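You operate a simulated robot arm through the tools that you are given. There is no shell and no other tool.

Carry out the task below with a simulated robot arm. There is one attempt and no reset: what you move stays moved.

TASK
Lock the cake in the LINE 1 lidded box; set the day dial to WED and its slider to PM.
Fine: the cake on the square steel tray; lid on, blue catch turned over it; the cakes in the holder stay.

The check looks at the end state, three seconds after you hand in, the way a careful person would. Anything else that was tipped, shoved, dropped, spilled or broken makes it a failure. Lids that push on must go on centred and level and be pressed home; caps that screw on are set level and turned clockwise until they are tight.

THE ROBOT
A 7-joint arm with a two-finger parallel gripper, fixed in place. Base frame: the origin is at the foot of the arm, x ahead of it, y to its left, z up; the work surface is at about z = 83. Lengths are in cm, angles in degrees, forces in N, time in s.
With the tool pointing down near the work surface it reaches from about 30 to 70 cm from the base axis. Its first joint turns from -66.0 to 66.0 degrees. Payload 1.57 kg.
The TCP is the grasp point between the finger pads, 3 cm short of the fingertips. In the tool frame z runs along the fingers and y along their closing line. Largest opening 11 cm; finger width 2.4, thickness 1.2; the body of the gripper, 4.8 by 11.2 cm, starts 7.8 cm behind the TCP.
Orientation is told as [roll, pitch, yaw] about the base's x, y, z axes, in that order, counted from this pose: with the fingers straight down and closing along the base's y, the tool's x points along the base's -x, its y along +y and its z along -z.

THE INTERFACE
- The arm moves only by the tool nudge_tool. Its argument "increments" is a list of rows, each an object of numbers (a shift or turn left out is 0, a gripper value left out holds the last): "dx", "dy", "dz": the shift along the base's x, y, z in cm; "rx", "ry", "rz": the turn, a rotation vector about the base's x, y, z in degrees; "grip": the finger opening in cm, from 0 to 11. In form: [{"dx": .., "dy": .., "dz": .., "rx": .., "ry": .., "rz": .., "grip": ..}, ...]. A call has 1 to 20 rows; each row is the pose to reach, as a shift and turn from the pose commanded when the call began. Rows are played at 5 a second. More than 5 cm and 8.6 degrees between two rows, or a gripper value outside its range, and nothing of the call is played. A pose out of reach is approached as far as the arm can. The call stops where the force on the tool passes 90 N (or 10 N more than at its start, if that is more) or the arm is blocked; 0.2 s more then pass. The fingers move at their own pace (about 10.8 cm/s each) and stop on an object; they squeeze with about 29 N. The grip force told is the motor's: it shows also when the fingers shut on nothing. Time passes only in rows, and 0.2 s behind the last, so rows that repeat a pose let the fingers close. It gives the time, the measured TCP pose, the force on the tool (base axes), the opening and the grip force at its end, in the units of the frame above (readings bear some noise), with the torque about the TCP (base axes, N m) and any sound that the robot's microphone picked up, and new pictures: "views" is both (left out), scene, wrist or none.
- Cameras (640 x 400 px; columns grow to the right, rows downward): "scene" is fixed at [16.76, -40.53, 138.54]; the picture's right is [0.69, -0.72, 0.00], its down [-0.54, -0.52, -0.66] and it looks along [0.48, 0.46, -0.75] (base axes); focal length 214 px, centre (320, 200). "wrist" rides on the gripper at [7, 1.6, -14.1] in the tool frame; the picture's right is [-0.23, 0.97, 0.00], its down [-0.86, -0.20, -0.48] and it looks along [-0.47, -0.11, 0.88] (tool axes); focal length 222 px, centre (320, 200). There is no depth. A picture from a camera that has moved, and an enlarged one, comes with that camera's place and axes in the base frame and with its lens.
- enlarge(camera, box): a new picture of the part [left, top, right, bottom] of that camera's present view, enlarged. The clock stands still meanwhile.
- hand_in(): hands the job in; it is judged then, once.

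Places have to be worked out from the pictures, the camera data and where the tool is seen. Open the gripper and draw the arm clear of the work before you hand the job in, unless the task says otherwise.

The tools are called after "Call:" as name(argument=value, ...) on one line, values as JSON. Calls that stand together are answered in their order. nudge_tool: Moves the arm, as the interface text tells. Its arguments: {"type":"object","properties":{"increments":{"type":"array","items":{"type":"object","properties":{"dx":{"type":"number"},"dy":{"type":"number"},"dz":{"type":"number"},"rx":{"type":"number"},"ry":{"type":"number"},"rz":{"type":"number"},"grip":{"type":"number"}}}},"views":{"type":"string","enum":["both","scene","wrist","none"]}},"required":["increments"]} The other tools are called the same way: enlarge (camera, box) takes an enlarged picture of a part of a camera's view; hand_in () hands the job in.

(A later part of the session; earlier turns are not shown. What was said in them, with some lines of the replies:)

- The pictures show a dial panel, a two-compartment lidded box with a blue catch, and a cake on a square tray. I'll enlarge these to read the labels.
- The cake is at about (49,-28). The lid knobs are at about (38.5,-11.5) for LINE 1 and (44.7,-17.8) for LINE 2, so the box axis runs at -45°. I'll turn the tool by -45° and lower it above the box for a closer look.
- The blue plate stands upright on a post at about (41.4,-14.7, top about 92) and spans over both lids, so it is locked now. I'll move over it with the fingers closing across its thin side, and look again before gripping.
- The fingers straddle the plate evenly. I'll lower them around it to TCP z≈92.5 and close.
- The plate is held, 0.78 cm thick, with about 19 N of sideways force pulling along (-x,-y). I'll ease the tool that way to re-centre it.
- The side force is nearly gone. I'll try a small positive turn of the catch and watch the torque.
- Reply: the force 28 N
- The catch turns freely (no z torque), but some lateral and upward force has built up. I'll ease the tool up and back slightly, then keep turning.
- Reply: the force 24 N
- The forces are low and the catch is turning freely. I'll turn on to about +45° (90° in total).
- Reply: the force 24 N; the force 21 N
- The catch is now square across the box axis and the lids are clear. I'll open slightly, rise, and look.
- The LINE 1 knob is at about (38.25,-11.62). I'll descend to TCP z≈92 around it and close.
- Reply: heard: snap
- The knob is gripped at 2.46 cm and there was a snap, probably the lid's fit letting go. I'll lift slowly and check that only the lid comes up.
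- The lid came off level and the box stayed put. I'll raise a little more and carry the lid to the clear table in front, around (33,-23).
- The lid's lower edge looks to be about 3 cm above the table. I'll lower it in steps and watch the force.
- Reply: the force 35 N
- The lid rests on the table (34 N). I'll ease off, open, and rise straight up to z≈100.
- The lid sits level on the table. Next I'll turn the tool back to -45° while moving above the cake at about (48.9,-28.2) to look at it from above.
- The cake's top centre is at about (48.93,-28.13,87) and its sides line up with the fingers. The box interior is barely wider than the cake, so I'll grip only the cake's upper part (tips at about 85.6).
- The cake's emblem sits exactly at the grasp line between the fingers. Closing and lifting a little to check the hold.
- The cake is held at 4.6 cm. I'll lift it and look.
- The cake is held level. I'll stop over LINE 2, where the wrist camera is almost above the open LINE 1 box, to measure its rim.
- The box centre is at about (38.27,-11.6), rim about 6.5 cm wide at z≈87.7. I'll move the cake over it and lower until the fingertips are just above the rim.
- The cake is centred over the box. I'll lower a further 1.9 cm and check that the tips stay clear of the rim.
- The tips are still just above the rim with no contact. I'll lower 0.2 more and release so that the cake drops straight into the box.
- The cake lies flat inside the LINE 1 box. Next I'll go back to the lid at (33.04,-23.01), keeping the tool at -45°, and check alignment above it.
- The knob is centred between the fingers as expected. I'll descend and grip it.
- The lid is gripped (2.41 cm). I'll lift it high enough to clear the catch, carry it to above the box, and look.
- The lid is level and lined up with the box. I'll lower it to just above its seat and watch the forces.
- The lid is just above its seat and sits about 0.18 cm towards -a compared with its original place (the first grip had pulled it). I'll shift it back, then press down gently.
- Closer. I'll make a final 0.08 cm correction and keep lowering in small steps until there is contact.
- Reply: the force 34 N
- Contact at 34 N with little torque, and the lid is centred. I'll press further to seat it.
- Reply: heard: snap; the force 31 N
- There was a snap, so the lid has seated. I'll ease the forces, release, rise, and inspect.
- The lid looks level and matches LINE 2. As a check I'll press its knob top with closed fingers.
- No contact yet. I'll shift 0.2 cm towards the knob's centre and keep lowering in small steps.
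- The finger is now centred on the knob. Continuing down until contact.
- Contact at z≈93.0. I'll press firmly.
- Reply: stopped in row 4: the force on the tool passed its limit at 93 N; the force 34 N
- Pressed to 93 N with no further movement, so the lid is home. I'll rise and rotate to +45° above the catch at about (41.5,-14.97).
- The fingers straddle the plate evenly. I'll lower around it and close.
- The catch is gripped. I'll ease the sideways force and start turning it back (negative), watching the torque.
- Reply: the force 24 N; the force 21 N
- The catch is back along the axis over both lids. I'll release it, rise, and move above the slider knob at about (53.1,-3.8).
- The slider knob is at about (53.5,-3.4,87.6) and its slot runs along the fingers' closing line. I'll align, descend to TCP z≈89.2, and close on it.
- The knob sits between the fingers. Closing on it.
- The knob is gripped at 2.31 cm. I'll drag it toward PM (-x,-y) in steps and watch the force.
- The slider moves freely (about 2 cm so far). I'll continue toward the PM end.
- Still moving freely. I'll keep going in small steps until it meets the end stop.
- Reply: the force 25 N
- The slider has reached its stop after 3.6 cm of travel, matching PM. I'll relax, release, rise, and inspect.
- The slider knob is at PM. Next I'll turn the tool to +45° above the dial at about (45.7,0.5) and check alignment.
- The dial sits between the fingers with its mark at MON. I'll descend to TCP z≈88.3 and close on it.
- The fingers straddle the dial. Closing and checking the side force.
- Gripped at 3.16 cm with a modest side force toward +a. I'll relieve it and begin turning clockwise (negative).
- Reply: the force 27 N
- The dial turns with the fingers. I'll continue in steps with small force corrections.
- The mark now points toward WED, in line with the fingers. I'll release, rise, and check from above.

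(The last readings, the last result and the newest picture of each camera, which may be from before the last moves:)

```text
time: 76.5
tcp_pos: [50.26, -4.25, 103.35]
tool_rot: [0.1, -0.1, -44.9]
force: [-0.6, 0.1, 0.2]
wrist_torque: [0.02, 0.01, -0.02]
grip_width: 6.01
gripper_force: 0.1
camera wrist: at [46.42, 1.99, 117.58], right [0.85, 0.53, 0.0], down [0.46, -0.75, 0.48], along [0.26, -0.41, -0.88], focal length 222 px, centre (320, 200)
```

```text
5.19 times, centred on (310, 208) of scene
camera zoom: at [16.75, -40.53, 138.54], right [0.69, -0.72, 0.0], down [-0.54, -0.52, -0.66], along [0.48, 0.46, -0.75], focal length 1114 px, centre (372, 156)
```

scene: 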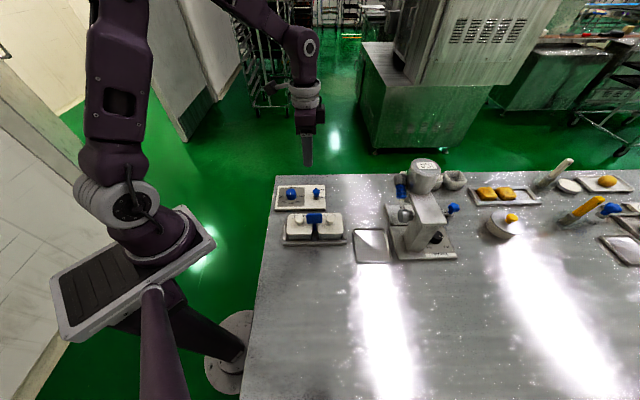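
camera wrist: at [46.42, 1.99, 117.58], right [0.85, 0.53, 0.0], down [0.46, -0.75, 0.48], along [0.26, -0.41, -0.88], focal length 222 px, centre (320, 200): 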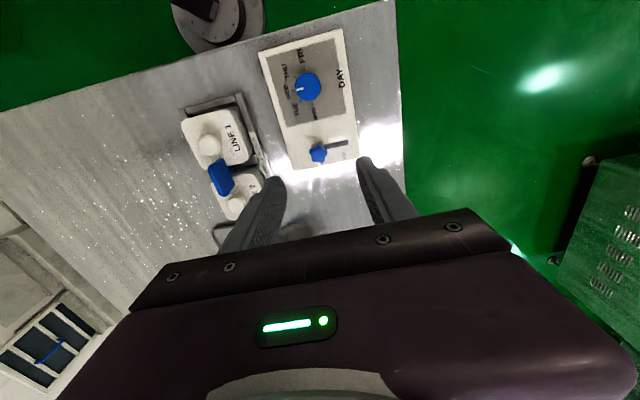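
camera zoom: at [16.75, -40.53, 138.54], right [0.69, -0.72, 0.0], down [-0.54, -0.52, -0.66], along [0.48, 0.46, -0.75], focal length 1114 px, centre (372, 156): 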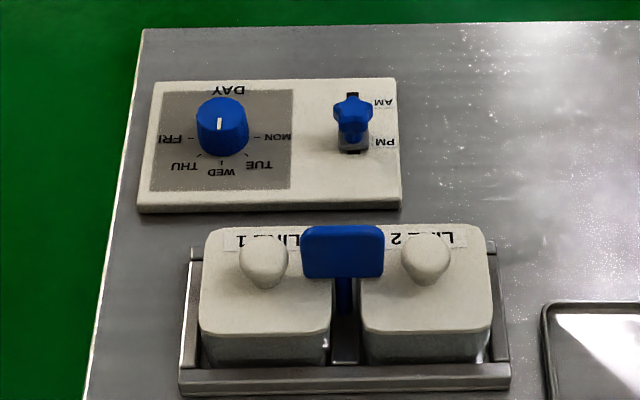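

Call:
enlarge(camera="wrist", box=[290, 120, 370, 180])

Call:
enlarge(camera="scene", box=[285, 180, 345, 245])

Call:
enlarge(camera="scene", box=[380, 140, 640, 280])

```text
6.67 times, centred on (330, 150) of wrist
camera zoom: at [46.42, 1.99, 117.58], right [0.85, 0.53, 0.0], down [0.46, -0.75, 0.48], along [0.26, -0.41, -0.88], focal length 1481 px, centre (253, 533)
```

zoom: 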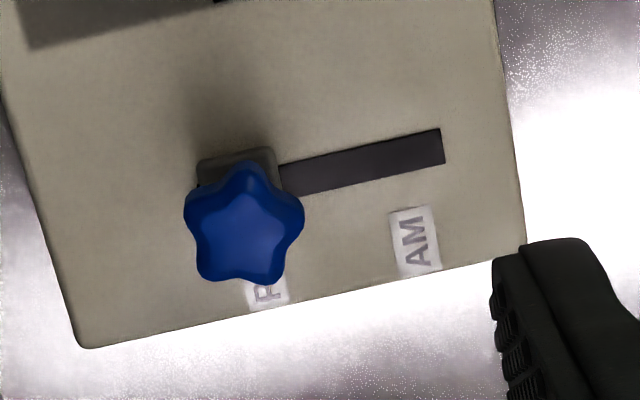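

```text
6.15 times, centred on (315, 212) of scene
camera zoom: at [16.75, -40.53, 138.54], right [0.69, -0.72, 0.0], down [-0.54, -0.52, -0.66], along [0.48, 0.46, -0.75], focal length 1320 px, centre (351, 123)
```

zoom: 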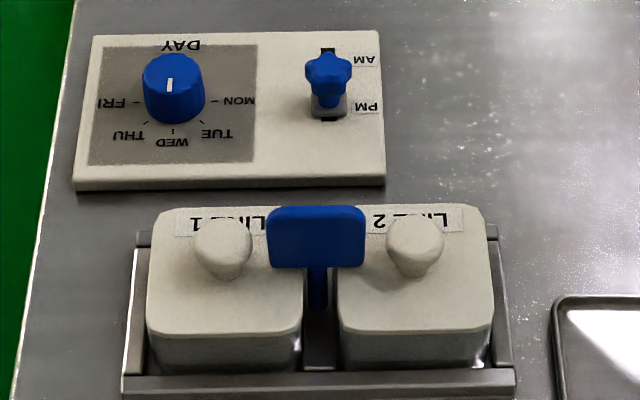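

```text
2.46 times, centred on (510, 210) of scene
camera zoom: at [16.75, -40.53, 138.54], right [0.69, -0.72, 0.0], down [-0.54, -0.52, -0.66], along [0.48, 0.46, -0.75], focal length 528 px, centre (-148, 175)
```

zoom: 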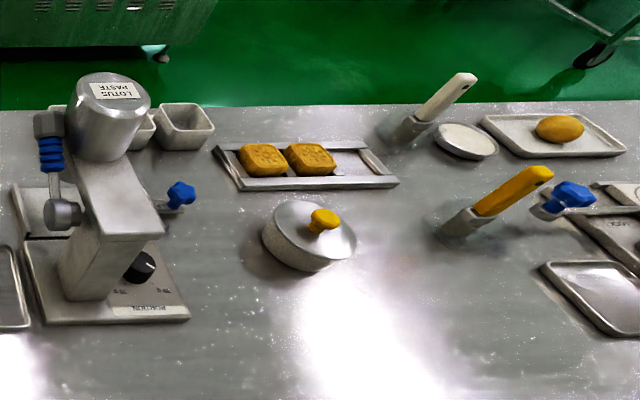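

The dial is at WED, the slider at PM, the lid is seated, the catch is across it, and the other items are untouched. I'll draw the arm up clear with the gripper open.

Call:
nudge_tool(increments=[{"dz": 4, "grip": 8}, {"dx": -1, "dy": 0.5, "dz": 8, "grip": 10}, {"dx": -2, "dy": 1, "dz": 12, "grip": 10}, {"dx": -2, "dy": 1, "dz": 12, "grip": 10}], views="scene")

Call:
enlarge(camera="scene", box=[270, 170, 390, 260])

```text
time: 77.5
tcp_pos: [48.42, -3.27, 115.74]
tool_rot: [0.1, -0.3, -45.0]
force: [0.4, -0.4, 0.0]
wrist_torque: [0.02, -0.01, -0.01]
grip_width: 9.97
gripper_force: 0.1
```

scene: 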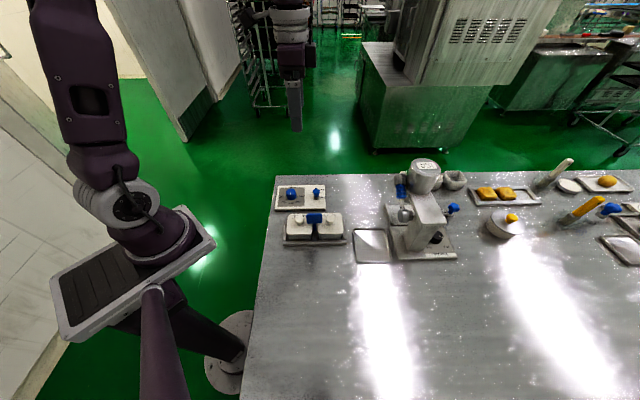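

```text
4.44 times, centred on (330, 215) of scene
camera zoom: at [16.75, -40.53, 138.54], right [0.69, -0.72, 0.0], down [-0.54, -0.52, -0.66], along [0.48, 0.46, -0.75], focal length 953 px, centre (276, 133)
```

zoom: 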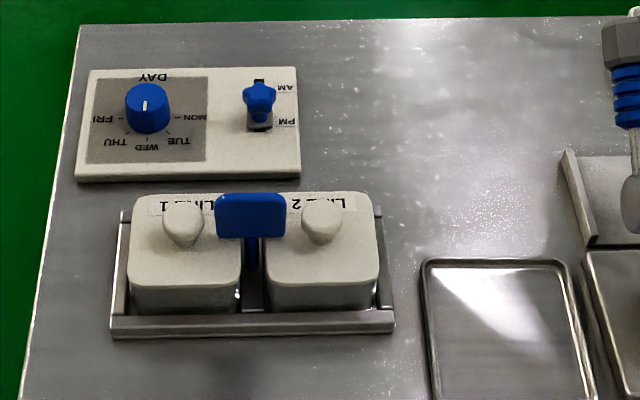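

The last view shows everything in place and the arm clear, so I'm handing in.

Call:
hand_in()

```text
The job is handed in.
```

I've handed the job in; no verdict came back. In the last pictures everything was where the task asked:

- **Cake:** the cake from the square steel tray lay flat in the LINE 1 box when I last saw it, before the lid went on. The box was too narrow for the fingers, so I released the cake about 2 cm above the floor.
- **Lid:** it snapped on and looks level. I then pressed the knob to 93 N and it moved no further. The lid, and probably the box with it, sits about 0.15 cm from where the lid started, toward LINE 2.
- **Catch:** I turned the blue catch back across the lids, as it was at the start. It reaches over both LINE 1 and LINE 2.
- **Dial and slider:** the dial mark points at WED. The slider is against its stop at PM, after about 3.6 cm of travel.
- **Everything else:** the cakes in the holder and the other items on the table look untouched. The gripper is open and the arm is clear of the work.
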